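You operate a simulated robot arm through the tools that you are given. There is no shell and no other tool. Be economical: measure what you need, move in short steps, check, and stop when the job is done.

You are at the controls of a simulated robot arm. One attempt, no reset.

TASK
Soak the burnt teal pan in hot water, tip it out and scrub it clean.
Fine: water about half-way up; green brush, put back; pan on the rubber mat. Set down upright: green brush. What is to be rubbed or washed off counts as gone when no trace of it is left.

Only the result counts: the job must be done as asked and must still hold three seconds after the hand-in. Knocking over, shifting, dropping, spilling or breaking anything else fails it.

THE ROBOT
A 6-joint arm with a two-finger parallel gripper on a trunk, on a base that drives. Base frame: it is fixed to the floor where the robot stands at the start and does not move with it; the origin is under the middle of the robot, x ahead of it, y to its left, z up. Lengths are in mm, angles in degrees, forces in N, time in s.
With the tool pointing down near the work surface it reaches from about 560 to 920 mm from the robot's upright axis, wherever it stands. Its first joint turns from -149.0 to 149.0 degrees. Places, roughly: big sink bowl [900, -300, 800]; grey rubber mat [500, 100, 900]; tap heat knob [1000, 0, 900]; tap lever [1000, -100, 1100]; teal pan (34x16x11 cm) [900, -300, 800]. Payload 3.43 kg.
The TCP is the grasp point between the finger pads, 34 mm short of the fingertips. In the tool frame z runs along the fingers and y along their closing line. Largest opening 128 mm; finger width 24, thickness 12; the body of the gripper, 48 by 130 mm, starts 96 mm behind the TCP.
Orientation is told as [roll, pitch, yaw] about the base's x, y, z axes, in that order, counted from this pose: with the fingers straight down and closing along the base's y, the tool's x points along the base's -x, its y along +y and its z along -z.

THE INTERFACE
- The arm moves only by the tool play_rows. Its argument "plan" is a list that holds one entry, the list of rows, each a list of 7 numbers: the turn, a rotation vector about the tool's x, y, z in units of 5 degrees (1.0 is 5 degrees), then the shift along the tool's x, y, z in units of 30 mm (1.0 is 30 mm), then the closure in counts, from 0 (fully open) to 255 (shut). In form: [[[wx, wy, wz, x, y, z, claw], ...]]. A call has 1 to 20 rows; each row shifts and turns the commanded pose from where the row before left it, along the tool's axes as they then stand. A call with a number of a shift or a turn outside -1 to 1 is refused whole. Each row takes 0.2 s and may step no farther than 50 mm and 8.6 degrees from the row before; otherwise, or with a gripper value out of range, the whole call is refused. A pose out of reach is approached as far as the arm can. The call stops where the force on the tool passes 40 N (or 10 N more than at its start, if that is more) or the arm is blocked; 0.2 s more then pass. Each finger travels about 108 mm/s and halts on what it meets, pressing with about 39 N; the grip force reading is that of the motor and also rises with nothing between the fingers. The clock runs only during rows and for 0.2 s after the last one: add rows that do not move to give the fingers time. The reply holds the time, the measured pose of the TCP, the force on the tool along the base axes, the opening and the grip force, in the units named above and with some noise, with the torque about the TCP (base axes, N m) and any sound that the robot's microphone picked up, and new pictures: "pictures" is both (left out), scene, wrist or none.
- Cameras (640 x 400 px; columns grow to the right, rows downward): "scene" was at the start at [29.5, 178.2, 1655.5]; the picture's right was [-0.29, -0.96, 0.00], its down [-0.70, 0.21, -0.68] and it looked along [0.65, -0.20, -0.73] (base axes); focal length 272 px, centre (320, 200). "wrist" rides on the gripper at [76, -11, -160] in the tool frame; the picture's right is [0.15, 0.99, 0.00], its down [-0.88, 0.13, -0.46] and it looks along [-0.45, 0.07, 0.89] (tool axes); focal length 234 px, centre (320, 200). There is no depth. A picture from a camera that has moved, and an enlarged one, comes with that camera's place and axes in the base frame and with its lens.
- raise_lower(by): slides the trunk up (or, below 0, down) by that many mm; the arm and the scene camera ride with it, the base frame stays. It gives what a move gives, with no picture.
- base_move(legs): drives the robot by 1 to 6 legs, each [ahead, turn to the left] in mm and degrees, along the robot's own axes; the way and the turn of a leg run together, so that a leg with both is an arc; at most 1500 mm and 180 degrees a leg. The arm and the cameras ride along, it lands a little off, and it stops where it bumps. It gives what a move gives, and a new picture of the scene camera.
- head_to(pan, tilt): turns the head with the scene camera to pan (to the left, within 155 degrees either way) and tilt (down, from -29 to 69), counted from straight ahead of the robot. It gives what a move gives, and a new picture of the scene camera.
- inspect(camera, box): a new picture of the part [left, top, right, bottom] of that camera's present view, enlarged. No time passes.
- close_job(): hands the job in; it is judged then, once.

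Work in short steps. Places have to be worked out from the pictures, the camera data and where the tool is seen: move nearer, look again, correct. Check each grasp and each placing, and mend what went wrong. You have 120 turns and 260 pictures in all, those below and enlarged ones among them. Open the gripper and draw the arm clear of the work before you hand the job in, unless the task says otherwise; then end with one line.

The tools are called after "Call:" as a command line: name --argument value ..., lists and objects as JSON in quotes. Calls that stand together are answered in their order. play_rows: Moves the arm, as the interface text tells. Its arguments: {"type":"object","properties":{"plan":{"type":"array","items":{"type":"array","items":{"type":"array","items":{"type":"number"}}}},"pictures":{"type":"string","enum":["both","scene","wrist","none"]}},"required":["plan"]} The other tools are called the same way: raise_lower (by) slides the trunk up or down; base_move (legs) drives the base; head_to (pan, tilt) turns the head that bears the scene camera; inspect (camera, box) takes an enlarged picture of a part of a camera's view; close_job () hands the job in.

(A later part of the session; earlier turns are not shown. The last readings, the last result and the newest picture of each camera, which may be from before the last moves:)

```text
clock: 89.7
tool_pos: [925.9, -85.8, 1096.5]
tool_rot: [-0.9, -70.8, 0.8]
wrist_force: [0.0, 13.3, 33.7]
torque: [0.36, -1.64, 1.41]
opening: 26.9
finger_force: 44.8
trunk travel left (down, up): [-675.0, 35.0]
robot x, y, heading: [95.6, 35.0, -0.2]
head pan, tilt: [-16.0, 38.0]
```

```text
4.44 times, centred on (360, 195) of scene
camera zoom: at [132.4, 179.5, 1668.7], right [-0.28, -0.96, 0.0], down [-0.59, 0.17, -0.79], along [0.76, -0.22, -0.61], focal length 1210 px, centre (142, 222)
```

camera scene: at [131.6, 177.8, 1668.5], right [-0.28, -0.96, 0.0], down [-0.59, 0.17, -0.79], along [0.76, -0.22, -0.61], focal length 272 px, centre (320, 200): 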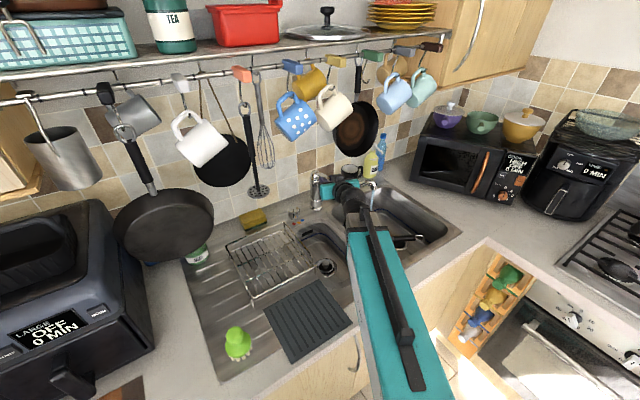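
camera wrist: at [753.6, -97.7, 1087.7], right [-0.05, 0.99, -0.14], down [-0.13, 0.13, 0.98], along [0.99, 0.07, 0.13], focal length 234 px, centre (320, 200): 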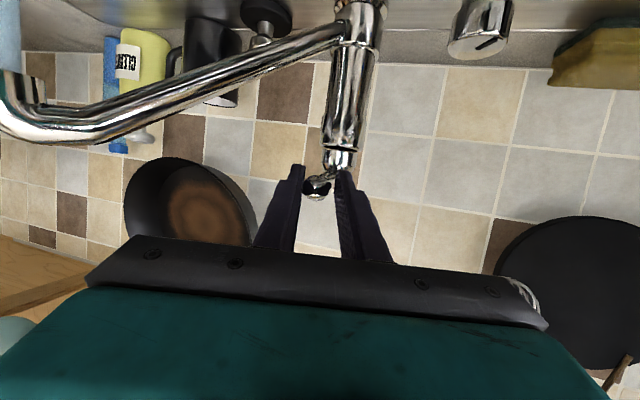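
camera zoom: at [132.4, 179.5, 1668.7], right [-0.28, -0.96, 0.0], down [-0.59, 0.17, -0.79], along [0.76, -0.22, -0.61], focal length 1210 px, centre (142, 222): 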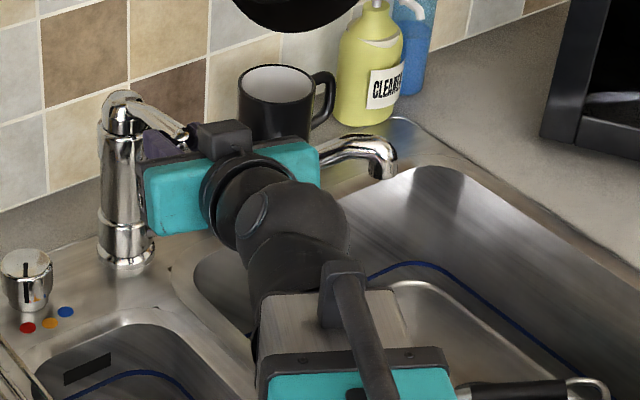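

The water is off. I'll release, retreat and move left, so the scene camera can see the level.

Call:
play_rows --plan '[[[0, 0, 0, 0, 0, 0, 100], [0, 0, 0, 0, 0, 0, 100], [0, 0, 0, 0.34, 0, -0.94, 100], [0, 1, 0, 0.2, 0, -0.4, 100], [0, 1, 0, 0, 1, 0, 100], [0, 1, 0, 0, 1, 0, 100], [0, 1, 0, 0, 1, 0, 100], [0, 1, 0, 0, 1, 0, 60], [0, 1, 0, 0.5, 1, 0, 0], [0, 1, 0, 0.5, 1, 0, 0], [0, 1, 0, 0.5, 1, 0, 0], [0, 1, 0, 0.5, 1, 0, 0], [0, 1, 0, 0, 1, 0, 0], [0, 1, 0, 0, 1, 0, 0]]]' --pictures "scene"

Call:
inspect --camera "scene" --box '[330, 200, 410, 260]'

```text
clock: 92.7
tool_pos: [837.6, 213.4, 1051.4]
tool_rot: [-0.3, -15.0, 0.2]
wrist_force: [-0.3, 0.0, 0.3]
torque: [0.01, -0.05, 0.01]
opening: 127.9
finger_force: 0.0
trunk travel left (down, up): [-675.0, 35.0]
robot x, y, heading: [94.2, 28.8, -0.0]
head pan, tilt: [-16.0, 38.0]
camera scene: at [137.2, 177.4, 1668.3], right [-0.28, -0.96, 0.0], down [-0.59, 0.17, -0.79], along [0.76, -0.22, -0.62], focal length 272 px, centre (320, 200)
```

scene: 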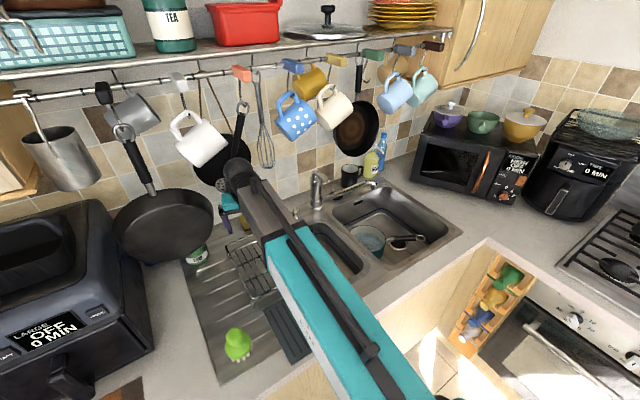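

```text
6.67 times, centred on (370, 230) of scene
camera zoom: at [137.2, 177.4, 1668.3], right [-0.28, -0.96, 0.0], down [-0.59, 0.17, -0.79], along [0.76, -0.22, -0.62], focal length 1814 px, centre (-13, 0)
```

zoom: 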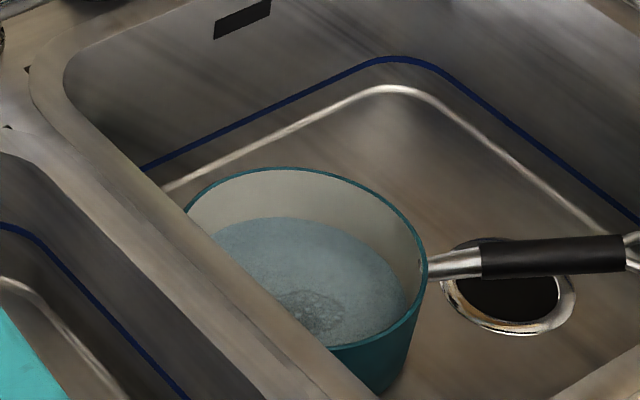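

Measured level: roughly a third to 45 % (surface about 43 mm below the rim of a 70–85 mm deep pan). I'll top up about 6 mm. First I return to the lever by reversing the path.

Call:
play_rows --plan '[[[0, -1, 0, 0, -1, 0, 0], [0, -1, 0, 0, -1, 0, 0], [0, -1, 0, -0.5, -1, 0, 60], [0, -1, 0, -0.5, -1, 0, 100], [0, -1, 0, -0.5, -1, 0, 100], [0, -1, 0, -0.5, -1, 0, 100], [0, -1, 0, 0, -1, 0, 100], [0, -1, 0, 0, -1, 0, 100], [0, -1, 0, 0, -1, 0, 100], [0, -1, 0, 0, -1, 0, 100], [0, -1, 0, 0, 0, 0, 100]]]' --pictures "wrist"

```text
clock: 95.1
tool_pos: [888.1, -88.1, 1085.4]
tool_rot: [-0.6, -70.2, 0.7]
wrist_force: [0.2, -0.2, -0.7]
torque: [0.0, 0.01, 0.0]
opening: 77.7
finger_force: 0.0
trunk travel left (down, up): [-675.0, 35.0]
robot x, y, heading: [96.2, 31.0, -0.0]
head pan, tilt: [-16.0, 38.0]
camera wrist: at [712.4, -100.6, 1067.4], right [-0.05, 0.99, -0.14], down [-0.13, 0.13, 0.98], along [0.99, 0.07, 0.12], focal length 234 px, centre (320, 200)
```

wrist: 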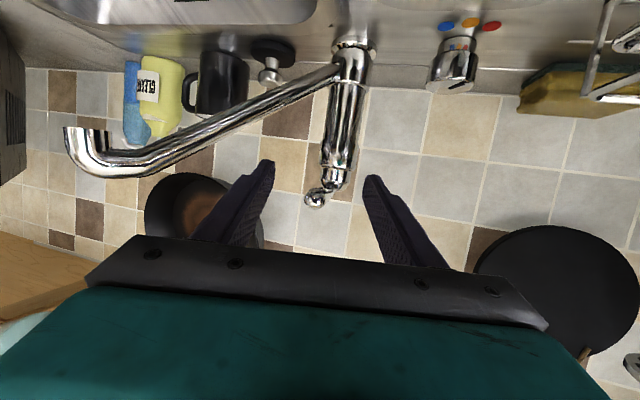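

I'll grip the lever, lift 12 mm, hold about 1.6 s, and lower again in a single call.

Call:
play_rows --plan '[[[0, 0, 0, -0.4, 0.05, 0.6, 100], [0, 0, 0, -0.39, 0, 0.6, 100], [0, 0, 0, 0, 0, 0, 255], [0, 0, 0, 0, 0, 0, 255], [0, 0, 0, 0, 0, 0, 255], [0, 0, 0, -0.2, 0, -0.07, 255], [0, 0, 0, -0.2, 0, -0.07, 255], [0, 0, 0, 0, 0, 0, 255], [0, 0, 0, 0, 0, 0, 255], [0, 0, 0, 0, 0, 0, 255], [0, 0, 0, 0, 0, 0, 255], [0, 0, 0, 0, 0, 0, 255], [0, 0, 0, 0, 0, 0, 255], [0, 0, 0, 0, 0, 0, 255], [0, 0, 0, 0, 0, 0, 255], [0, 0, 0, 0.17, 0, 0.03, 255], [0, 0, 0, 0.17, 0, 0.03, 255], [0, 0, 0, 0.15, 0, 0.03, 255]]]' --pictures "none"

Call:
inspect --camera "scene" --box '[300, 150, 420, 240]'

```text
clock: 98.9
tool_pos: [925.8, -85.7, 1097.5]
tool_rot: [-0.6, -70.6, 0.5]
wrist_force: [3.0, 9.8, 19.2]
torque: [0.37, -1.6, 1.25]
opening: 27.2
finger_force: 44.9
trunk travel left (down, up): [-675.0, 35.0]
robot x, y, heading: [95.9, 27.1, -0.0]
head pan, tilt: [-16.0, 38.0]
```

```text
4.44 times, centred on (360, 195) of scene
camera zoom: at [134.7, 178.8, 1668.6], right [-0.28, -0.96, 0.0], down [-0.59, 0.17, -0.79], along [0.76, -0.22, -0.61], focal length 1210 px, centre (142, 222)
```

zoom: 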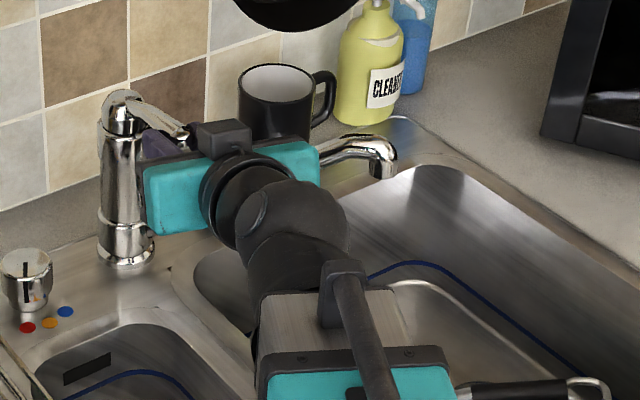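

Shut again. I'll retreat to the viewing position to measure the level.

Call:
play_rows --plan '[[[0, 0, 0, 0, 0, 0, 100], [0, 0, 0, 0, 0, 0, 100], [0, 0, 0, 0.34, 0, -0.94, 100], [0, 1, 0, 0.2, 0, -0.4, 100], [0, 1, 0, 0, 1, 0, 100], [0, 1, 0, 0, 1, 0, 100], [0, 1, 0, 0, 1, 0, 100], [0, 1, 0, 0, 1, 0, 60], [0, 1, 0, 0.5, 1, 0, 0], [0, 1, 0, 0.5, 1, 0, 0], [0, 1, 0, 0.5, 1, 0, 0], [0, 1, 0, 0.5, 1, 0, 0], [0, 1, 0, 0, 1, 0, 0], [0, 1, 0, 0, 1, 0, 0]]]' --pictures "none"

Call:
inspect --camera "scene" --box '[330, 200, 410, 260]'

```text
clock: 101.9
tool_pos: [837.3, 214.3, 1053.5]
tool_rot: [-0.1, -14.9, 0.2]
wrist_force: [0.8, -0.7, 0.4]
torque: [0.01, -0.02, 0.0]
opening: 127.9
finger_force: 0.1
trunk travel left (down, up): [-675.0, 35.0]
robot x, y, heading: [99.2, 30.0, -0.0]
head pan, tilt: [-16.0, 38.0]
```

```text
6.67 times, centred on (370, 230) of scene
camera zoom: at [137.2, 177.4, 1668.3], right [-0.28, -0.96, 0.0], down [-0.59, 0.17, -0.79], along [0.76, -0.22, -0.62], focal length 1814 px, centre (-13, 0)
```

zoom: 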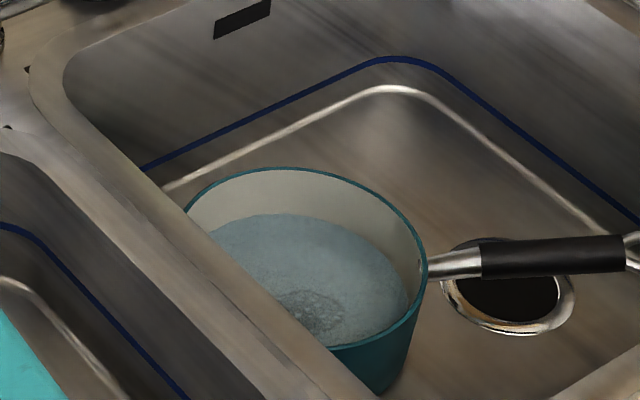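

The level rose only about 3 mm. I'll look at the pan's lower edge to pin down its depth before adding more.

Call:
inspect --camera "scene" --box '[370, 230, 410, 265]'

```text
11.43 times, centred on (390, 248) of scene
camera zoom: at [137.2, 177.4, 1668.3], right [-0.28, -0.96, 0.0], down [-0.59, 0.17, -0.79], along [0.76, -0.22, -0.62], focal length 3110 px, centre (-480, -343)
```

zoom: 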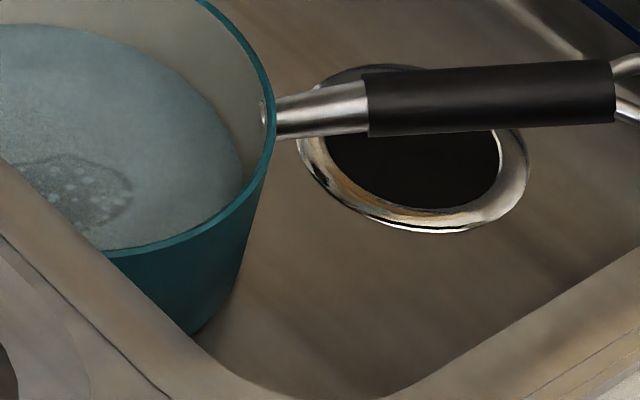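

The pan is about 72 mm deep inside, with water at ≈42 %. I'll do one more small top-up of around 4–5 mm.

Call:
play_rows --plan '[[[0, -1, 0, 0, -1, 0, 0], [0, -1, 0, 0, -1, 0, 0], [0, -1, 0, -0.5, -1, 0, 60], [0, -1, 0, -0.5, -1, 0, 100], [0, -1, 0, -0.5, -1, 0, 100], [0, -1, 0, -0.5, -1, 0, 100], [0, -1, 0, 0, -1, 0, 100], [0, -1, 0, 0, -1, 0, 100], [0, -1, 0, 0, -1, 0, 100], [0, -1, 0, 0, -1, 0, 100], [0, -1, 0, 0, 0, 0, 100]]]' --pictures "wrist"

```text
clock: 104.3
tool_pos: [887.5, -85.8, 1087.0]
tool_rot: [-0.6, -70.2, 0.6]
wrist_force: [0.6, 0.6, 0.3]
torque: [-0.01, 0.03, 0.03]
opening: 77.9
finger_force: 0.0
trunk travel left (down, up): [-675.0, 35.0]
robot x, y, heading: [96.1, 27.6, -0.1]
head pan, tilt: [-16.0, 38.0]
camera wrist: at [713.1, -98.2, 1069.8], right [-0.05, 0.99, -0.14], down [-0.13, 0.13, 0.98], along [0.99, 0.07, 0.12], focal length 234 px, centre (320, 200)
```

wrist: 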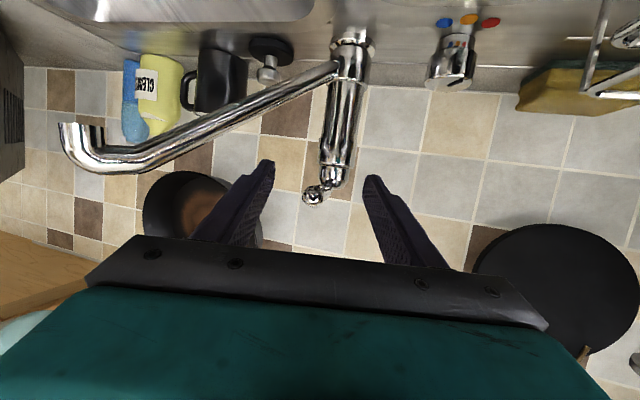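

Call:
play_rows --plan '[[[0, 0, 0, -0.4, 0.0, 0.6, 100], [0, 0, 0, -0.38, 0, 0.6, 100], [0, 0, 0, 0, 0, 0, 255], [0, 0, 0, 0, 0, 0, 255], [0, 0, 0, 0, 0, 0, 255], [0, 0, 0, -0.22, 0, -0.08, 255], [0, 0, 0, -0.22, 0, -0.08, 255], [0, 0, 0, 0, 0, 0, 255], [0, 0, 0, 0, 0, 0, 255], [0, 0, 0, 0, 0, 0, 255], [0, 0, 0, 0, 0, 0, 255], [0, 0, 0, 0, 0, 0, 255], [0, 0, 0, 0, 0, 0, 255], [0, 0, 0, 0, 0, 0, 255], [0, 0, 0, 0, 0, 0, 255], [0, 0, 0, 0, 0, 0, 255], [0, 0, 0, 0, 0, 0, 255], [0, 0, 0, 0.19, 0, 0.04, 255], [0, 0, 0, 0.19, 0, 0.04, 255], [0, 0, 0, 0.15, 0, 0.03, 255]]]' --pictures "none"

Call:
inspect --camera "scene" --box '[300, 150, 420, 240]'

```text
clock: 108.5
tool_pos: [924.5, -85.0, 1098.3]
tool_rot: [-0.7, -70.5, 0.6]
wrist_force: [-2.3, 5.3, 17.5]
torque: [0.36, -1.66, 1.03]
opening: 26.6
finger_force: 44.3
trunk travel left (down, up): [-675.0, 35.0]
robot x, y, heading: [100.5, 30.0, -0.0]
head pan, tilt: [-16.0, 38.0]
```

```text
4.44 times, centred on (360, 195) of scene
camera zoom: at [134.1, 178.0, 1668.6], right [-0.28, -0.96, 0.0], down [-0.59, 0.17, -0.79], along [0.76, -0.22, -0.61], focal length 1210 px, centre (142, 222)
```

zoom: 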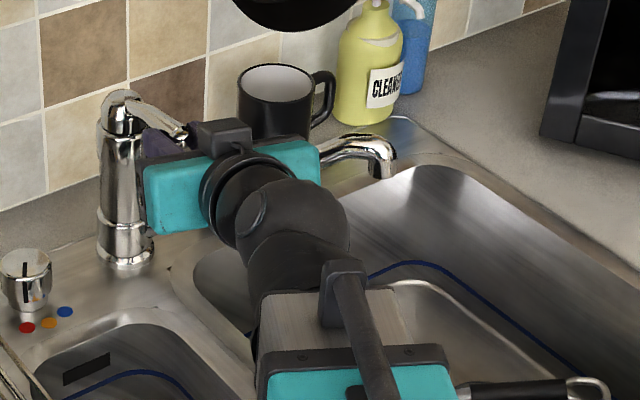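

Shut. I'll press a touch more, release, and go to the viewing position.

Call:
play_rows --plan '[[[0, 0, 0, 0.08, 0, 0.02, 255], [0, 0, 0, 0, 0, 0, 100], [0, 0, 0, 0, 0, 0, 100], [0, 0, 0, 0.34, 0, -0.94, 100], [0, 1, 0, 0.2, 0, -0.4, 100], [0, 1, 0, 0, 1, 0, 100], [0, 1, 0, 0, 1, 0, 100], [0, 1, 0, 0, 1, 0, 100], [0, 1, 0, 0, 1, 0, 60], [0, 1, 0, 0.5, 1, 0, 0], [0, 1, 0, 0.5, 1, 0, 0], [0, 1, 0, 0.5, 1, 0, 0], [0, 1, 0, 0.5, 1, 0, 0], [0, 1, 0, 0, 1, 0, 0], [0, 1, 0, 0, 1, 0, 0]]]' --pictures "none"

Call:
inspect --camera "scene" --box '[330, 200, 410, 260]'

```text
clock: 111.7
tool_pos: [834.5, 214.5, 1052.9]
tool_rot: [-0.3, -15.2, 0.2]
wrist_force: [1.4, -0.3, -0.2]
torque: [0.0, -0.05, 0.01]
opening: 127.8
finger_force: 0.0
trunk travel left (down, up): [-675.0, 35.0]
robot x, y, heading: [93.7, 30.4, -0.3]
head pan, tilt: [-16.0, 38.0]
```

```text
6.67 times, centred on (370, 230) of scene
camera zoom: at [137.2, 177.5, 1668.3], right [-0.28, -0.96, 0.0], down [-0.59, 0.17, -0.79], along [0.76, -0.22, -0.62], focal length 1814 px, centre (-13, 0)
```

zoom: 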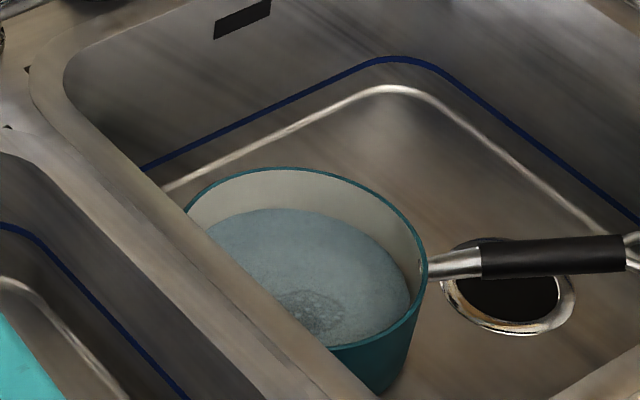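

The water stands at about half now. I'll travel back over the handle while it soaks.

Call:
play_rows --plan '[[[0, 1, 0, 0.7, -0.8, -0.4, 0], [0, 1, 0, 0.7, -0.8, -0.4, 0], [0, 1, 0, 0.7, -0.8, -0.4, 0], [0, 0, 0, 0, -1, 0, 0], [0, 0, 0, 0, -1, 0, 0], [0, 0, 0, 0, -1, 0, 0], [0, 0, 0, 0, -1, 0, 0], [0, 0, 0, 0, -1, 0, 0], [0, 0, 0, 0, -1, 0, 0], [0, 0, 0, 0, -1, 0, 0], [0, 0, 0, 0, -1, 0, 0], [0, 0, 0, 0, -1, 0, 0], [0, 0, 0, 0, -1, 0, 0], [0, 0, 0, 0, -1, 0, 0], [0, 0, 0, 0, -1, 0, 0], [0, 0, 0, 0, -1, 0, 0], [0, 0, 0, 0, -1, 0, 0], [0, 0, 0, 0, -1, 0, 0], [0, 0, 0, 0, -1, 0, 0], [0, 0, 0, 0, -1, 0, 0]]]' --pictures "none"

```text
clock: 115.9
tool_pos: [768.5, -368.2, 1080.0]
tool_rot: [-0.2, 0.0, 0.1]
wrist_force: [0.0, -0.4, 0.0]
torque: [0.0, 0.03, -0.03]
opening: 127.8
finger_force: 0.1
trunk travel left (down, up): [-675.0, 35.0]
robot x, y, heading: [94.7, 29.1, -0.2]
head pan, tilt: [-16.0, 38.0]
```

Call:
play_rows --plan '[[[0, 0, -1, -0.9, -0.1, 0, 0], [0, 0, -1, -0.9, -0.2, 0, 110], [0, 0, -1, 0, 0, 0, 110], [0, 0, -1, 0, 0, 0, 110], [0, 0, -1, 0, 0, 0, 110], [0, 0, -1, 0, 0, 0, 110], [0, 0, -1, 0, 0, 0, 110], [0, 0, -1, 0, 0, 0, 110], [0, 0, -1, 0, 0, 0, 110], [0, 0, -1, 0, 0, 0, 110], [0, 0, -1, 0, 0, 0, 110], [0, 0, -1, 0, 0, 0, 110], [0, 0, -1, 0, 0, 0, 110], [0, 0, -1, 0, 0, 0, 110]]]' --pictures "wrist"

Call:
inspect --camera "wrist" --box '[240, 40, 420, 240]'

```text
clock: 118.9
tool_pos: [822.2, -374.5, 1079.8]
tool_rot: [-0.2, 0.1, 70.3]
wrist_force: [-0.2, 0.4, -0.3]
torque: [-0.01, -0.03, -0.02]
opening: 72.8
finger_force: 0.1
trunk travel left (down, up): [-675.0, 35.0]
robot x, y, heading: [98.2, 28.9, -0.2]
head pan, tilt: [-16.0, 38.0]
camera wrist: at [808.0, -450.0, 1239.3], right [-0.98, 0.2, 0.0], down [0.17, 0.87, 0.45], along [0.09, 0.44, -0.89], focal length 234 px, centre (320, 200)
```

wrist: 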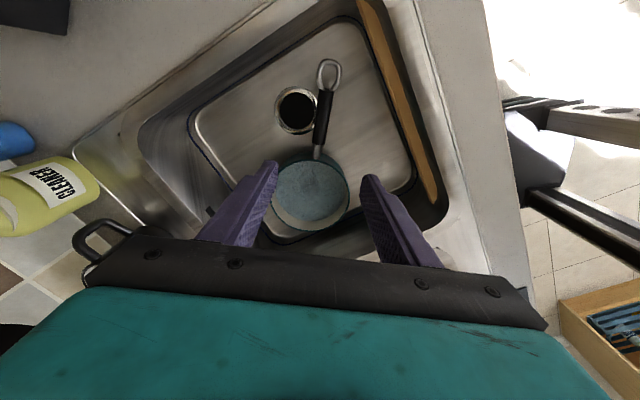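

```text
2.00 times, centred on (330, 140) of wrist
camera zoom: at [808.0, -450.0, 1239.3], right [-0.98, 0.2, 0.0], down [0.17, 0.87, 0.45], along [0.09, 0.44, -0.89], focal length 468 px, centre (300, 320)
```

zoom: 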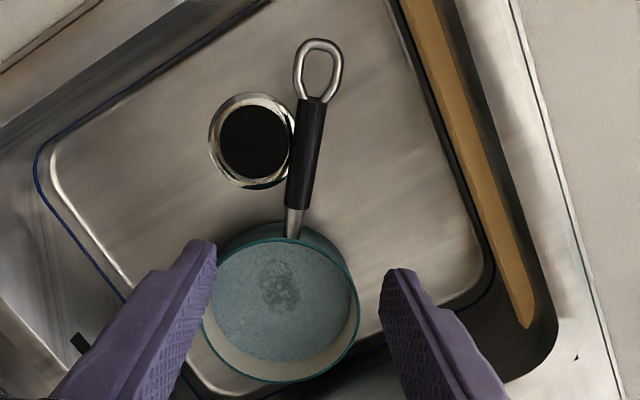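

The burnt spot looks speckled now, so the soak is working. I'll descend, grip the handle and wait.

Call:
play_rows --plan '[[[0, 0, 0, 0, 0, 1, 110], [0, 0, 0, 0, 0, 1, 110], [0, 0, 0, 0, 0, 1, 110], [0, 0, 0, 0, 0, 1, 110], [0, 0, 0, 0, 0, 1, 110], [0, 0, 0, 0, 0, 1, 110], [0, 0, 0, 0, 0, 1, 110], [0, 0, 0, 0, 0, 1, 110], [0, 0, 0, 0, 0, 0.5, 110], [0, 0, 0, 0, 0, 0, 255], [0, 0, 0, 0, 0, 0, 255], [0, 0, 0, 0, 0, 0, 255], [0, 0, 0, 0, 0, 0, 255], [0, 0, 0, 0, 0, 0, 255], [0, 0, 0, 0, 0, 0, 255], [0, 0, 0, 0, 0, 0, 255], [0, 0, 0, 0, 0, 0, 255], [0, 0, 0, 0, 0, 0, 255], [0, 0, 0, 0, 0, 0, 255], [0, 0, 0, 0, 0, 0, 255]]]' --pictures "none"

Call:
play_rows --plan '[[[0, 0, 0, 0, 0, 0, 255], [0, 0, 0, 0, 0, 0, 255], [0, 0, 0, 0, 0, 0, 255], [0, 0, 0, 0, 0, 0, 255], [0, 0, 0, 0, 0, 0, 255], [0, 0, 0, 0, 0, 0, 255], [0, 0, 0, 0, 0, 0, 255], [0, 0, 0, 0, 0, 0, 255], [0, 0, 0, 0, 0, 0, 255], [0, 0, 0, 0, 0, 0, 255], [0, 0, 0, 0, 0, 0, 255], [0, 0, 0, 0, 0, 0, 255], [0, 0, 0, 0, 0, 0, 255], [0, 0, 0, 0, 0, 0, 255], [0, 0, 0, 0, 0, 0, 255], [0, 0, 0, 0, 0, 0, 255], [0, 0, 0, 0, 0, 0, 255], [0, 0, 0, 0, 0, 0, 255], [0, 0, 0, 0, 0, 0, 255], [0, 0, 0, 0, 0, 0, 255]]]' --pictures "none"

Call:
play_rows --plan '[[[0, 0, 0, 0, 0, 0, 255], [0, 0, 0, 0, 0, 0, 255], [0, 0, 0, 0, 0, 0, 255], [0, 0, 0, 0, 0, 0, 255], [0, 0, 0, 0, 0, 0, 255], [0, 0, 0, 0, 0, 0, 255], [0, 0, 0, 0, 0, 0, 255], [0, 0, 0, 0, 0, 0, 255], [0, 0, 0, 0, 0, 0, 255], [0, 0, 0, 0, 0, 0, 255], [0, 0, 0, 0, 0, 0, 255], [0, 0, 0, 0, 0, 0, 255], [0, 0, 0, 0, 0, 0, 255], [0, 0, 0, 0, 0, 0, 255], [0, 0, 0, 0, 0, 0, 255], [0, 0, 0, 0, 0, 0, 255], [0, 0, 0, 0, 0, 0, 255], [0, 0, 0, 0, 0, 0, 255], [0, 0, 0, 0, 0, 0, 255], [0, 0, 0, 0, 0, 0, 255]]]' --pictures "none"

Call:
play_rows --plan '[[[0, 0, 0, 0, 0, 0, 255], [0, 0, 0, 0, 0, 0, 255], [0, 0, 0, 0, 0, 0, 255], [0, 0, 0, 0, 0, 0, 255], [0, 0, 0, 0, 0, 0, 255], [0, 0, 0, 0, 0, 0, 255], [0, 0, 0, 0, 0, 0, 255], [0, 0, 0, 0, 0, 0, 255], [0, 0, 0, 0, 0, 0, 255], [0, 0, 0, 0, 0, 0, 255], [0, 0, 0, 0, 0, 0, 255], [0, 0, 0, 0, 0, 0, 255], [0, 0, 0, 0, 0, 0, 255], [0, 0, 0, 0, 0, 0, 255], [0, 0, 0, 0, 0, 0, 255], [0, 0, 0, 0, 0, 0, 255], [0, 0, 0, 0, 0, 0, 255], [0, 0, 0, 0, 0, 0, 255], [0, 0, 0, 0, 0, 0, 255], [0, 0, 0, 0, 0, 0, 255]]]' --pictures "none"

Call:
inspect --camera "scene" --box '[340, 210, 410, 260]'

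```text
clock: 123.1
tool_pos: [823.1, -375.9, 824.8]
tool_rot: [-0.1, 0.1, 70.3]
wrist_force: [0.1, -0.6, -0.5]
torque: [-0.03, 0.03, -0.11]
opening: 27.4
finger_force: 39.4
trunk travel left (down, up): [-675.0, 35.0]
robot x, y, heading: [97.7, 30.0, -0.2]
head pan, tilt: [-16.0, 38.0]
```

```text
clock: 127.3
tool_pos: [822.3, -376.2, 824.7]
tool_rot: [-0.2, 0.1, 70.2]
wrist_force: [0.4, -0.1, 0.1]
torque: [0.02, -0.03, -0.15]
opening: 27.9
finger_force: 39.1
trunk travel left (down, up): [-675.0, 35.0]
robot x, y, heading: [94.4, 29.3, 0.0]
head pan, tilt: [-16.0, 38.0]
```

```text
clock: 131.5
tool_pos: [823.7, -376.2, 824.5]
tool_rot: [-0.2, 0.0, 70.2]
wrist_force: [0.4, 0.4, 0.1]
torque: [-0.04, -0.01, -0.12]
opening: 27.5
finger_force: 39.1
trunk travel left (down, up): [-675.0, 35.0]
robot x, y, heading: [98.1, 29.0, 0.2]
head pan, tilt: [-16.0, 38.0]
```

```text
clock: 135.7
tool_pos: [822.7, -374.8, 824.3]
tool_rot: [-0.2, 0.1, 70.1]
wrist_force: [0.6, 0.7, -0.7]
torque: [-0.05, -0.05, -0.14]
opening: 27.7
finger_force: 38.8
trunk travel left (down, up): [-675.0, 35.0]
robot x, y, heading: [96.3, 31.2, -0.1]
head pan, tilt: [-16.0, 38.0]
```

```text
8.00 times, centred on (375, 235) of scene
camera zoom: at [137.2, 176.9, 1668.4], right [-0.28, -0.96, 0.0], down [-0.59, 0.17, -0.79], along [0.76, -0.22, -0.62], focal length 2177 px, centre (-120, -80)
```

zoom: 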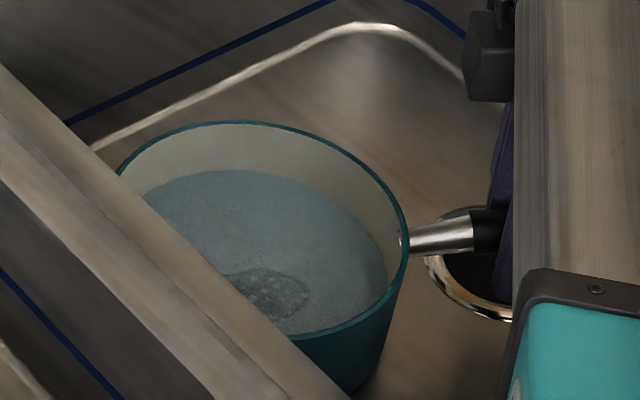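

Light flecks have appeared on the patch (loosened). I'll wait a little more, then lift and move out from under the spout.

Call:
play_rows --plan '[[[0, 0, 0, 0, 0, 0, 255], [0, 0, 0, 0, 0, 0, 255], [0, 0, 0, 0, 0, 0, 255], [0, 0, 0, 0, 0, 0, 255], [0, 0, 0, 0, 0, 0, 255], [0, 0, 0, 0, 0, 0, 255], [0, 0, 0, 0, 0, 0, 255], [0, 0, 0, 0, 0, 0, 255], [0, 0, 0, 0, 0, 0, 255], [0, 0, 0, 0, 0, 0, 255], [0, 0, 0, 0, 0, 0, 255], [0, 0, 0, 0, 0, 0, 255], [0, 0, 0, 0, 0, 0, 255], [0, 0, 0, 0, 0, 0, 255], [0, 0, 0, 0, 0, 0, 255], [0, 0, 0, 0, 0, 0, 255], [0, 0, 0, 0, 0, 0, 255], [0, 0, 0, 0, 0, 0, 255], [0, 0, 0, 0, 0, 0, 255], [0, 0, 0, 0, 0, 0, 255]]]' --pictures "none"

Call:
play_rows --plan '[[[0, 0, 0, 0, 0, -0.2, 255], [0, 0, 0, 0, 0, -0.4, 255], [0, 0, 0, 0, 0, -0.5, 255], [0, 0, 0, 0, 0, -0.5, 255], [0, 0, 0, 0, 0, -0.5, 255], [0, 0, 0, 0, 0, -0.5, 255], [0, 0, 0, 0, 0, -0.4, 255], [0, 0, 0, 0.5, -0.1, 0, 255], [0, 0, 0, 0.7, -0.12, 0, 255], [0, 0, 0, 0.7, -0.12, 0, 255], [0, 0, 0, 0.7, -0.12, 0, 255], [0, 0, 0, 0.7, -0.12, 0, 255], [0, 0, 0, 0.5, -0.1, 0, 255], [0, 0, 0, 0, 0, -0.5, 255], [0, 0, 0, 0, 0, -0.7, 255], [0, 0, 0, 0, 0, -0.7, 255], [0, 0, 0, 0, 0, -0.7, 255], [0, 0, 0, 0, 0, -0.7, 255]]]' --pictures "scene"

Call:
inspect --camera "scene" --box '[340, 160, 440, 240]'

```text
clock: 139.9
tool_pos: [823.4, -375.8, 824.4]
tool_rot: [-0.2, 0.1, 70.1]
wrist_force: [1.2, -0.8, -0.4]
torque: [0.0, -0.06, -0.13]
opening: 27.6
finger_force: 39.1
trunk travel left (down, up): [-675.0, 35.0]
robot x, y, heading: [91.6, 29.6, -0.1]
head pan, tilt: [-16.0, 38.0]
```

```text
clock: 143.7
tool_pos: [802.7, -489.5, 1014.1]
tool_rot: [-0.1, 0.1, 70.2]
wrist_force: [-0.4, -0.1, -6.5]
torque: [-0.64, 0.21, 0.01]
opening: 27.6
finger_force: 38.9
trunk travel left (down, up): [-675.0, 35.0]
robot x, y, heading: [98.8, 32.1, -0.0]
head pan, tilt: [-16.0, 38.0]
camera scene: at [137.3, 176.8, 1668.4], right [-0.28, -0.96, 0.0], down [-0.59, 0.17, -0.79], along [0.76, -0.22, -0.62], focal length 272 px, centre (320, 200)
```

scene: 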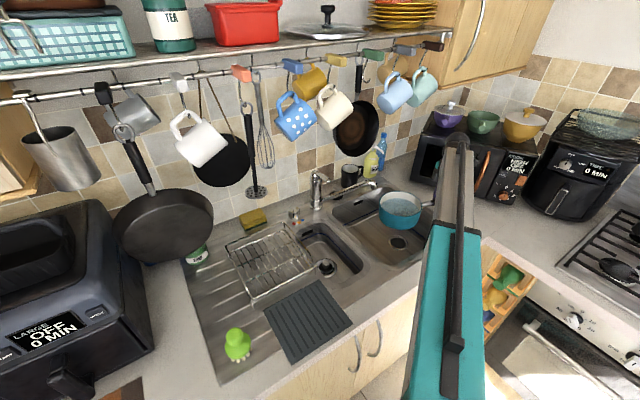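

```text
5.00 times, centred on (390, 200) of scene
camera zoom: at [137.3, 176.8, 1668.4], right [-0.28, -0.96, 0.0], down [-0.59, 0.17, -0.79], along [0.76, -0.22, -0.62], focal length 1361 px, centre (-30, 200)
```

zoom: 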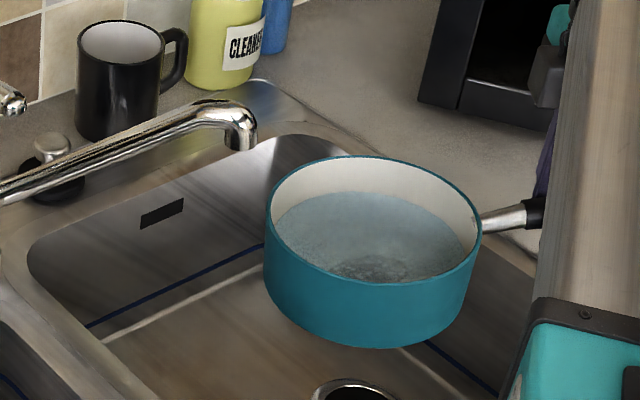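

The level looks right, at half. I now start rolling the pan about its handle axis (mouth toward the robot side, over the bowl), 50° first.

Call:
play_rows --plan '[[[1, 0, 0, 0, 0, 0, 255], [1, 0, 0, 0, 0, 0, 255], [1, 0, 0, 0, 0, 0, 255], [1, 0, 0, 0, 0, 0, 255], [1, 0, 0, 0, 0, 0, 255], [1, 0, 0, 0, 0, 0, 255], [1, 0, 0, 0, 0, 0, 255], [1, 0, 0, 0, 0, 0, 255], [1, 0, 0, 0, 0, 0, 255], [1, 0, 0, 0, 0, 0, 255]]]'

Call:
inspect --camera "scene" --box '[340, 160, 440, 240]'

```text
clock: 145.9
tool_pos: [803.5, -490.5, 1014.5]
tool_rot: [-50.2, 0.1, 70.2]
wrist_force: [-1.0, -0.5, -6.5]
torque: [-0.58, 0.49, 0.0]
opening: 27.6
finger_force: 39.0
trunk travel left (down, up): [-675.0, 35.0]
robot x, y, heading: [95.8, 27.8, -0.1]
head pan, tilt: [-16.0, 38.0]
camera scene: at [137.6, 176.7, 1668.4], right [-0.28, -0.96, 0.0], down [-0.59, 0.17, -0.79], along [0.76, -0.22, -0.62], focal length 272 px, centre (320, 200)
camera wrist: at [669.8, -522.1, 1124.2], right [-0.65, 0.08, -0.76], down [-0.11, 0.98, 0.19], along [0.76, 0.2, -0.62], focal length 234 px, centre (320, 200)
```

scene: 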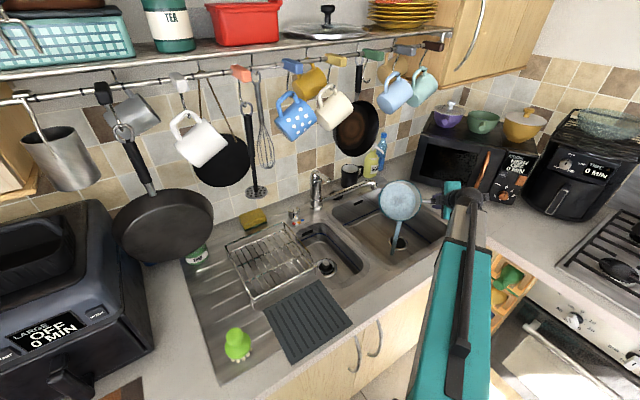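
wrist: 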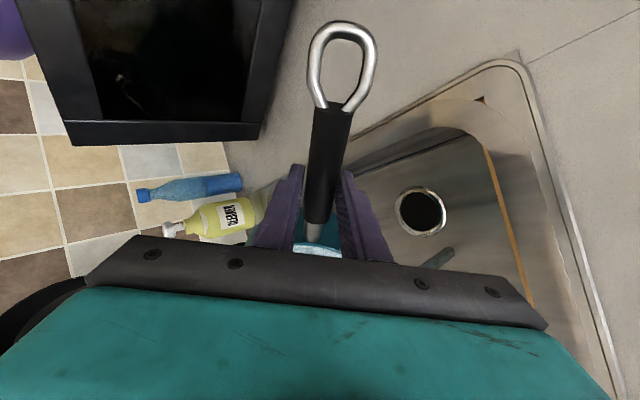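

```text
5.00 times, centred on (390, 200) of scene
camera zoom: at [137.6, 176.7, 1668.4], right [-0.28, -0.96, 0.0], down [-0.59, 0.17, -0.79], along [0.76, -0.22, -0.62], focal length 1361 px, centre (-30, 200)
```

zoom: 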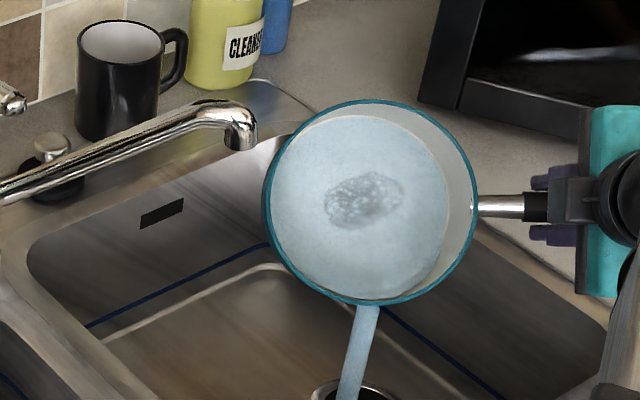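

It is pouring neatly into the bowl's drain. I continue to about 110° to empty it.

Call:
play_rows --plan '[[[0.6, 0, 0, 0, 0, 0, 255], [0.6, 0, 0, 0, 0, 0, 255], [0.6, 0, 0, 0, 0, 0, 255], [0.6, 0, 0, 0, 0, 0, 255], [0.6, 0, 0, 0, 0, 0, 255], [0.8, 0, 0, 0, 0, 0, 255], [0.8, 0, 0, 0, 0, 0, 255], [0.8, 0, 0, 0, 0, 0, 255], [0.8, 0, 0, 0, 0, 0, 255], [0.8, 0, 0, 0, 0, 0, 255], [0.8, 0, 0, 0, 0, 0, 255], [1, 0, 0, 0, 0, 0, 255], [1, 0, 0, 0, 0, 0, 255], [1, 0, 0, 0, 0, 0, 255], [1, 0, 0, 0, 0, 0, 255], [0, 0, 0, 0, 0, 0, 255], [0, 0, 0, 0, 0, 0, 255]]]'

Call:
inspect --camera "scene" --box '[340, 140, 460, 250]'

```text
clock: 149.5
tool_pos: [807.7, -490.0, 1030.6]
tool_rot: [-75.8, -0.4, 69.9]
wrist_force: [-0.3, 0.4, -6.8]
torque: [-0.56, 0.52, -0.01]
opening: 27.4
finger_force: 38.9
out of reach, approached as far as the arm can: row 8, 9, 10, 11, 12, 13, 14, 15
trunk travel left (down, up): [-675.0, 35.0]
robot x, y, heading: [98.1, 30.4, -0.3]
head pan, tilt: [-16.0, 38.0]
camera scene: at [137.7, 176.6, 1668.4], right [-0.28, -0.96, 0.0], down [-0.59, 0.17, -0.79], along [0.76, -0.22, -0.62], focal length 272 px, centre (320, 200)
camera wrist: at [640.7, -508.6, 1080.1], right [-0.28, -0.05, -0.96], down [-0.14, 0.99, -0.01], along [0.95, 0.13, -0.28], focal length 234 px, centre (320, 200)
```

scene: 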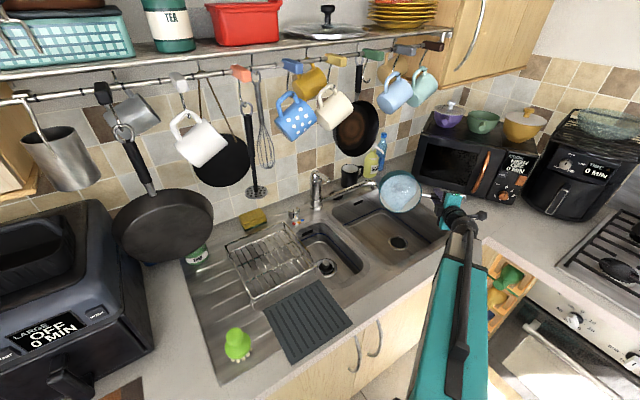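
wrist: 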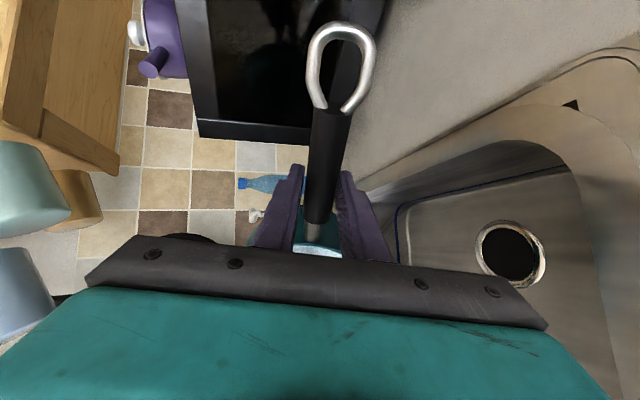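

```text
3.64 times, centred on (400, 195) of scene
camera zoom: at [137.7, 176.6, 1668.4], right [-0.28, -0.96, 0.0], down [-0.59, 0.17, -0.79], along [0.76, -0.22, -0.62], focal length 990 px, centre (29, 218)
```

zoom: 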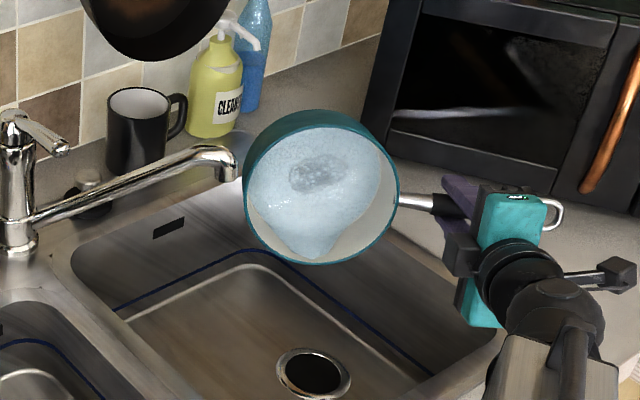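

The arm reached its limit at 76°, with some water left. I'll shift outward and up a little to gain room, then keep rolling.

Call:
play_rows --plan '[[[0, 0, 0, 0.17, -0.49, 0.56, 255], [0, 0, 0, 0.17, -0.49, 0.56, 255], [0, 0, 0, 0.17, -0.49, 0.56, 255], [1, 0, 0, 0, 0, 0, 255], [1, 0, 0, 0, 0, 0, 255], [1, 0, 0, 0, 0, 0, 255], [1, 0, 0, 0, 0, 0, 255], [1, 0, 0, 0, 0, 0, 255], [1, 0, 0, 0, 0, 0, 255], [1, 0, 0, 0, 0, 0, 255], [0, 0, 0, 0, 0, 0, 255]]]' --pictures "scene"

Call:
inspect --camera "scene" --box '[340, 130, 460, 240]'

```text
clock: 151.9
tool_pos: [859.0, -523.8, 1060.4]
tool_rot: [-78.2, -0.3, 69.9]
wrist_force: [-0.3, 0.3, -6.2]
torque: [-0.53, 0.57, -0.01]
opening: 27.6
finger_force: 39.3
out of reach, approached as far as the arm can: row 5, 6, 7, 8, 9, 10
trunk travel left (down, up): [-675.0, 35.0]
robot x, y, heading: [94.8, 31.1, -0.2]
head pan, tilt: [-16.0, 38.0]
camera scene: at [137.8, 176.6, 1668.4], right [-0.28, -0.96, 0.0], down [-0.59, 0.17, -0.79], along [0.76, -0.22, -0.62], focal length 272 px, centre (320, 200)
```

scene: 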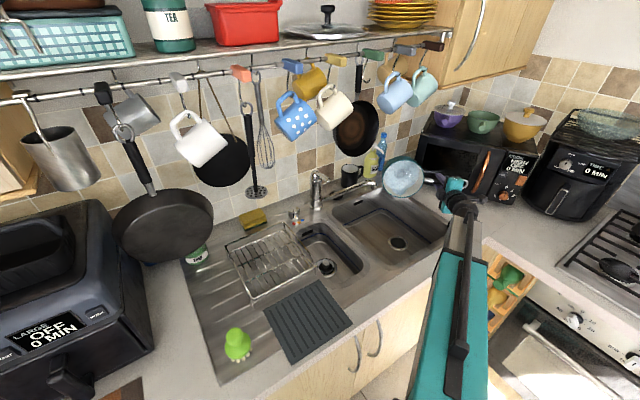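

```text
3.64 times, centred on (400, 185) of scene
camera zoom: at [137.8, 176.6, 1668.4], right [-0.28, -0.96, 0.0], down [-0.59, 0.17, -0.79], along [0.76, -0.22, -0.62], focal length 990 px, centre (29, 254)
```

zoom: 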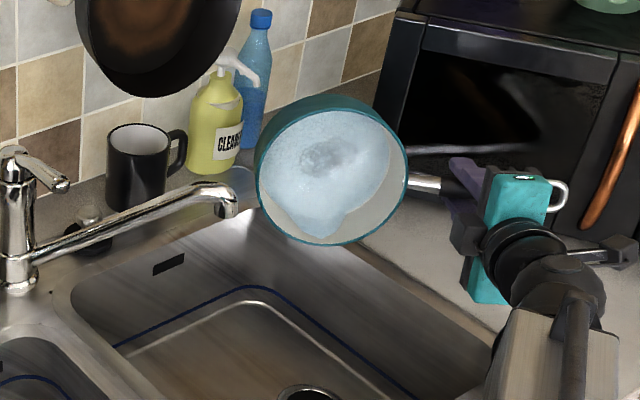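

The limit looks like the wrist pitch joint. Raising the arm relative to the trunk should give more pitch, so I raise the tool 110 mm and lower the trunk by the same amount.

Call:
play_rows --plan '[[[0, 0, 0, 0, -0.6, -0.12, 255], [0, 0, 0, 0, -0.98, -0.2, 255], [0, 0, 0, 0, -0.98, -0.2, 255], [0, 0, 0, 0, -0.98, -0.2, 255]]]' --pictures "none"

Call:
raise_lower --by -110

Call:
play_rows --plan '[[[1, 0, 0, 0, 0, 0, 255], [1, 0, 0, 0, 0, 0, 255], [1, 0, 0, 0, 0, 0, 255], [1, 0, 0, 0, 0, 0, 255], [1, 0, 0, 0, 0, 0, 255], [1, 0, 0, 0, 0, 0, 255]]]' --pictures "scene"

```text
clock: 152.9
tool_pos: [859.9, -524.0, 1170.0]
tool_rot: [-78.2, -0.2, 69.9]
wrist_force: [-1.5, -0.1, -6.4]
torque: [-0.5, 0.58, -0.01]
opening: 27.6
finger_force: 39.1
trunk travel left (down, up): [-675.0, 35.0]
robot x, y, heading: [99.4, 29.7, -0.3]
head pan, tilt: [-16.0, 38.0]
```

```text
clock: 154.3
tool_pos: [859.5, -523.8, 1059.5]
tool_rot: [-78.2, -0.2, 69.9]
wrist_force: [-0.3, -0.1, -7.4]
torque: [-0.57, 0.56, 0.01]
opening: 27.5
finger_force: 39.1
trunk travel left (down, up): [-565.0, 145.0]
robot x, y, heading: [98.0, 31.7, 0.1]
head pan, tilt: [-16.0, 38.0]
```

```text
clock: 155.7
tool_pos: [860.8, -524.5, 1059.5]
tool_rot: [-85.6, -0.3, 69.8]
wrist_force: [-0.4, -0.3, -6.8]
torque: [-0.54, 0.56, 0.01]
opening: 27.5
finger_force: 38.9
out of reach, approached as far as the arm can: row 3, 4, 5, 6
trunk travel left (down, up): [-565.0, 145.0]
robot x, y, heading: [97.3, 28.8, 0.1]
head pan, tilt: [-16.0, 38.0]
camera scene: at [137.7, 176.6, 1558.4], right [-0.28, -0.96, 0.0], down [-0.59, 0.17, -0.79], along [0.76, -0.22, -0.62], focal length 272 px, centre (320, 200)
```

scene: 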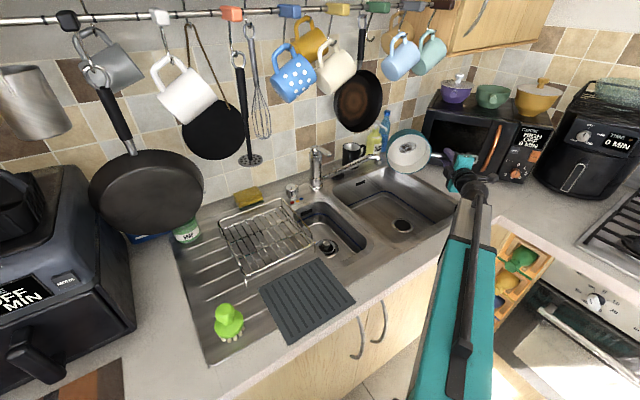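

Call:
inspect --camera "scene" --box '[360, 110, 460, 190]'

```text
5.00 times, centred on (410, 150) of scene
camera zoom: at [137.7, 176.6, 1558.4], right [-0.28, -0.96, 0.0], down [-0.59, 0.17, -0.79], along [0.76, -0.22, -0.62], focal length 1361 px, centre (-130, 450)
```

zoom: 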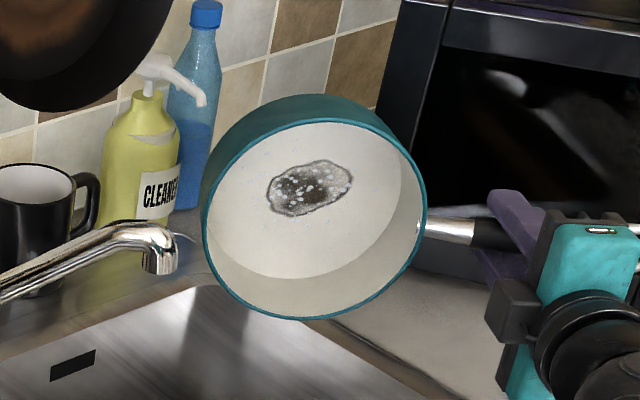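

The pan is empty and the loosened patch is clearly visible. I'll roll it back upright, moving slightly inward on the way.

Call:
play_rows --plan '[[[-1, 0, 0, 0, 0, 0, 255], [-1, 0, 0, 0, 0, 0, 255], [-1, 0, 0, 0, 0, 0, 255], [-1, 0, 0, 0, 0, 0, 255], [-1, 0, 0, 0, 0, 0, 255], [-1, 0, 0, 0, 0, 0, 255], [0, 0, 0, 0, 0.57, -0.82, 255], [0, 0, 0, 0, 0.57, -0.82, 255], [-1, 0, 0, 0, 0, 0, 255], [-1, 0, 0, 0, 0, 0, 255], [-1, 0, 0, 0, 0, 0, 255], [-1, 0, 0, 0, 0, 0, 255], [-1, 0, 0, 0, 0, 0, 255], [-1, 0, 0, 0, 0, 0, 255], [-1, 0, 0, 0, 0, 0, 255], [-1, 0, 0, 0, 0, 0, 255], [-1, 0, 0, 0, 0, 0, 255], [-1, 0, 0, 0, 0, 0, 255], [-1, 0, 0, 0, 0, 0, 255]]]' --pictures "scene"

```text
clock: 159.7
tool_pos: [804.2, -503.9, 1058.6]
tool_rot: [-0.6, -0.4, 69.8]
wrist_force: [0.3, -0.1, -6.1]
torque: [-0.66, 0.24, 0.01]
opening: 27.4
finger_force: 38.8
trunk travel left (down, up): [-565.0, 145.0]
robot x, y, heading: [96.6, 30.1, -0.1]
head pan, tilt: [-16.0, 38.0]
camera scene: at [137.9, 176.6, 1558.4], right [-0.28, -0.96, 0.0], down [-0.59, 0.17, -0.79], along [0.76, -0.22, -0.62], focal length 272 px, centre (320, 200)
```

scene: 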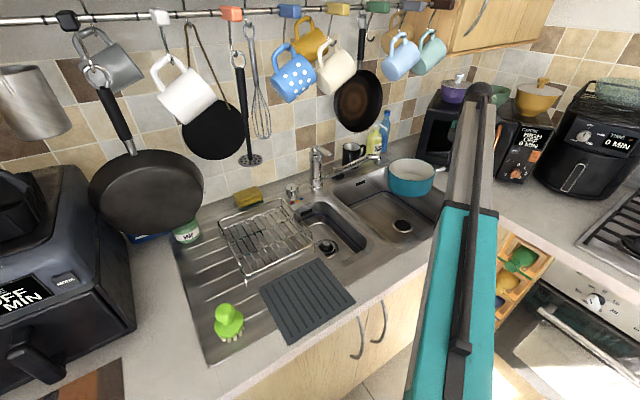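

Upright and held. I'll raise the trunk back, then drive back 200 mm to work at the mat.

Call:
raise_lower --by 110

Call:
base_move --legs '[[-200, 0]]'

```text
clock: 161.2
tool_pos: [804.2, -503.1, 1168.9]
tool_rot: [-0.7, -0.3, 70.0]
wrist_force: [0.5, 1.2, -5.8]
torque: [-0.66, 0.23, 0.0]
opening: 27.8
finger_force: 39.0
trunk travel left (down, up): [-675.0, 35.0]
robot x, y, heading: [92.5, 29.7, -0.2]
head pan, tilt: [-16.0, 38.0]
```

```text
clock: 162.9
tool_pos: [600.6, -503.5, 1169.1]
tool_rot: [-0.7, -0.3, 69.7]
wrist_force: [-0.2, -0.7, -6.8]
torque: [-0.66, 0.24, 0.01]
opening: 27.3
finger_force: 39.0
trunk travel left (down, up): [-675.0, 35.0]
robot x, y, heading: [-102.5, 28.7, -0.1]
head pan, tilt: [-16.0, 38.0]
camera scene: at [-64.7, 176.9, 1668.5], right [-0.28, -0.96, 0.0], down [-0.59, 0.17, -0.79], along [0.76, -0.22, -0.62], focal length 272 px, centre (320, 200)
```

scene: 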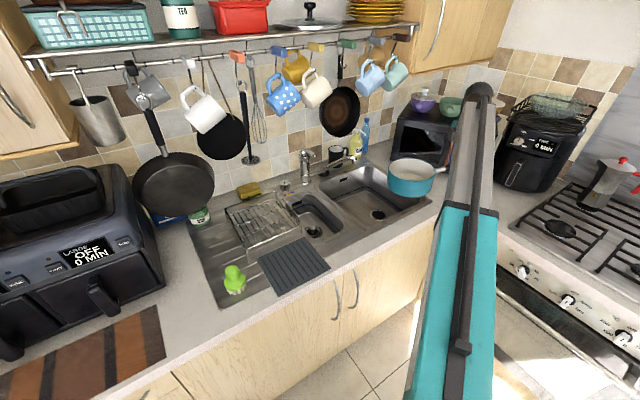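

I'll yaw the pan so that its handle runs along the counter, and lower a bit, before moving across to the mat. I also aim the head at the mat.

Call:
play_rows --plan '[[[0, 0, -1, 0, 0, 0.5, 255], [0, 0, -1, 0, 0, 0.5, 255], [0, 0, -1, 0, 0, 0.5, 255], [0, 0, -1, 0, 0, 0.5, 255], [0, 0, -1, 0, 0, 0.5, 255], [0, 0, -1, 0, 0, 0.5, 255], [0, 0, -1, 0, 0, 0.5, 255], [0, 0, -0.5, 0, 0, 0.5, 255]]]' --pictures "none"

Call:
head_to --pan -5 --tilt 50

```text
clock: 164.7
tool_pos: [603.2, -503.2, 1047.9]
tool_rot: [-0.7, 0.1, 107.4]
wrist_force: [0.6, 0.0, -6.7]
torque: [-0.63, -0.21, 0.05]
opening: 27.7
finger_force: 38.8
trunk travel left (down, up): [-675.0, 35.0]
robot x, y, heading: [-105.7, 31.7, -0.3]
head pan, tilt: [-16.0, 38.0]
```

```text
clock: 165.4
tool_pos: [604.2, -503.0, 1048.4]
tool_rot: [-0.7, 0.1, 107.3]
wrist_force: [0.5, 0.0, -6.9]
torque: [-0.67, -0.2, 0.01]
opening: 27.4
finger_force: 38.8
trunk travel left (down, up): [-675.0, 35.0]
robot x, y, heading: [-103.2, 30.1, 0.1]
head pan, tilt: [-5.0, 50.0]
camera scene: at [-69.7, 193.9, 1651.3], right [-0.09, -1.0, 0.0], down [-0.76, 0.07, -0.64], along [0.64, -0.06, -0.77], focal length 272 px, centre (320, 200)
```

scene: 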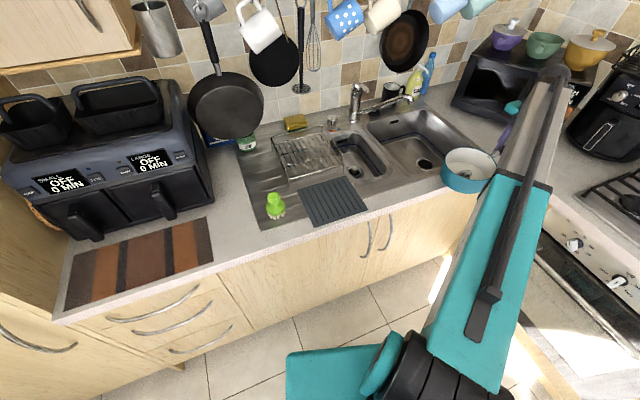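

Call:
inspect --camera "scene" --box '[260, 130, 400, 240]'

```text
3.64 times, centred on (330, 185) of scene
camera zoom: at [-69.7, 193.9, 1651.3], right [-0.09, -1.0, 0.0], down [-0.76, 0.07, -0.64], along [0.64, -0.06, -0.77], focal length 990 px, centre (284, 254)
```

zoom: 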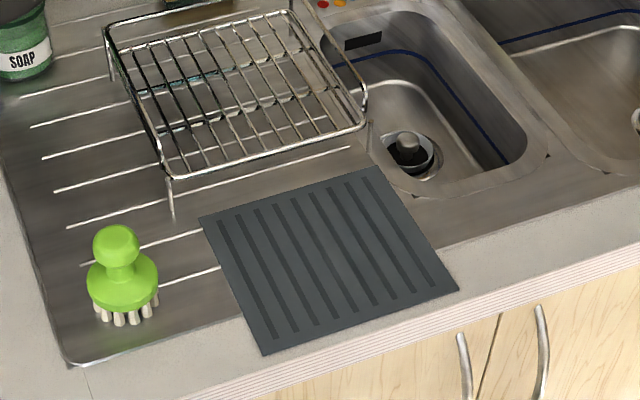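

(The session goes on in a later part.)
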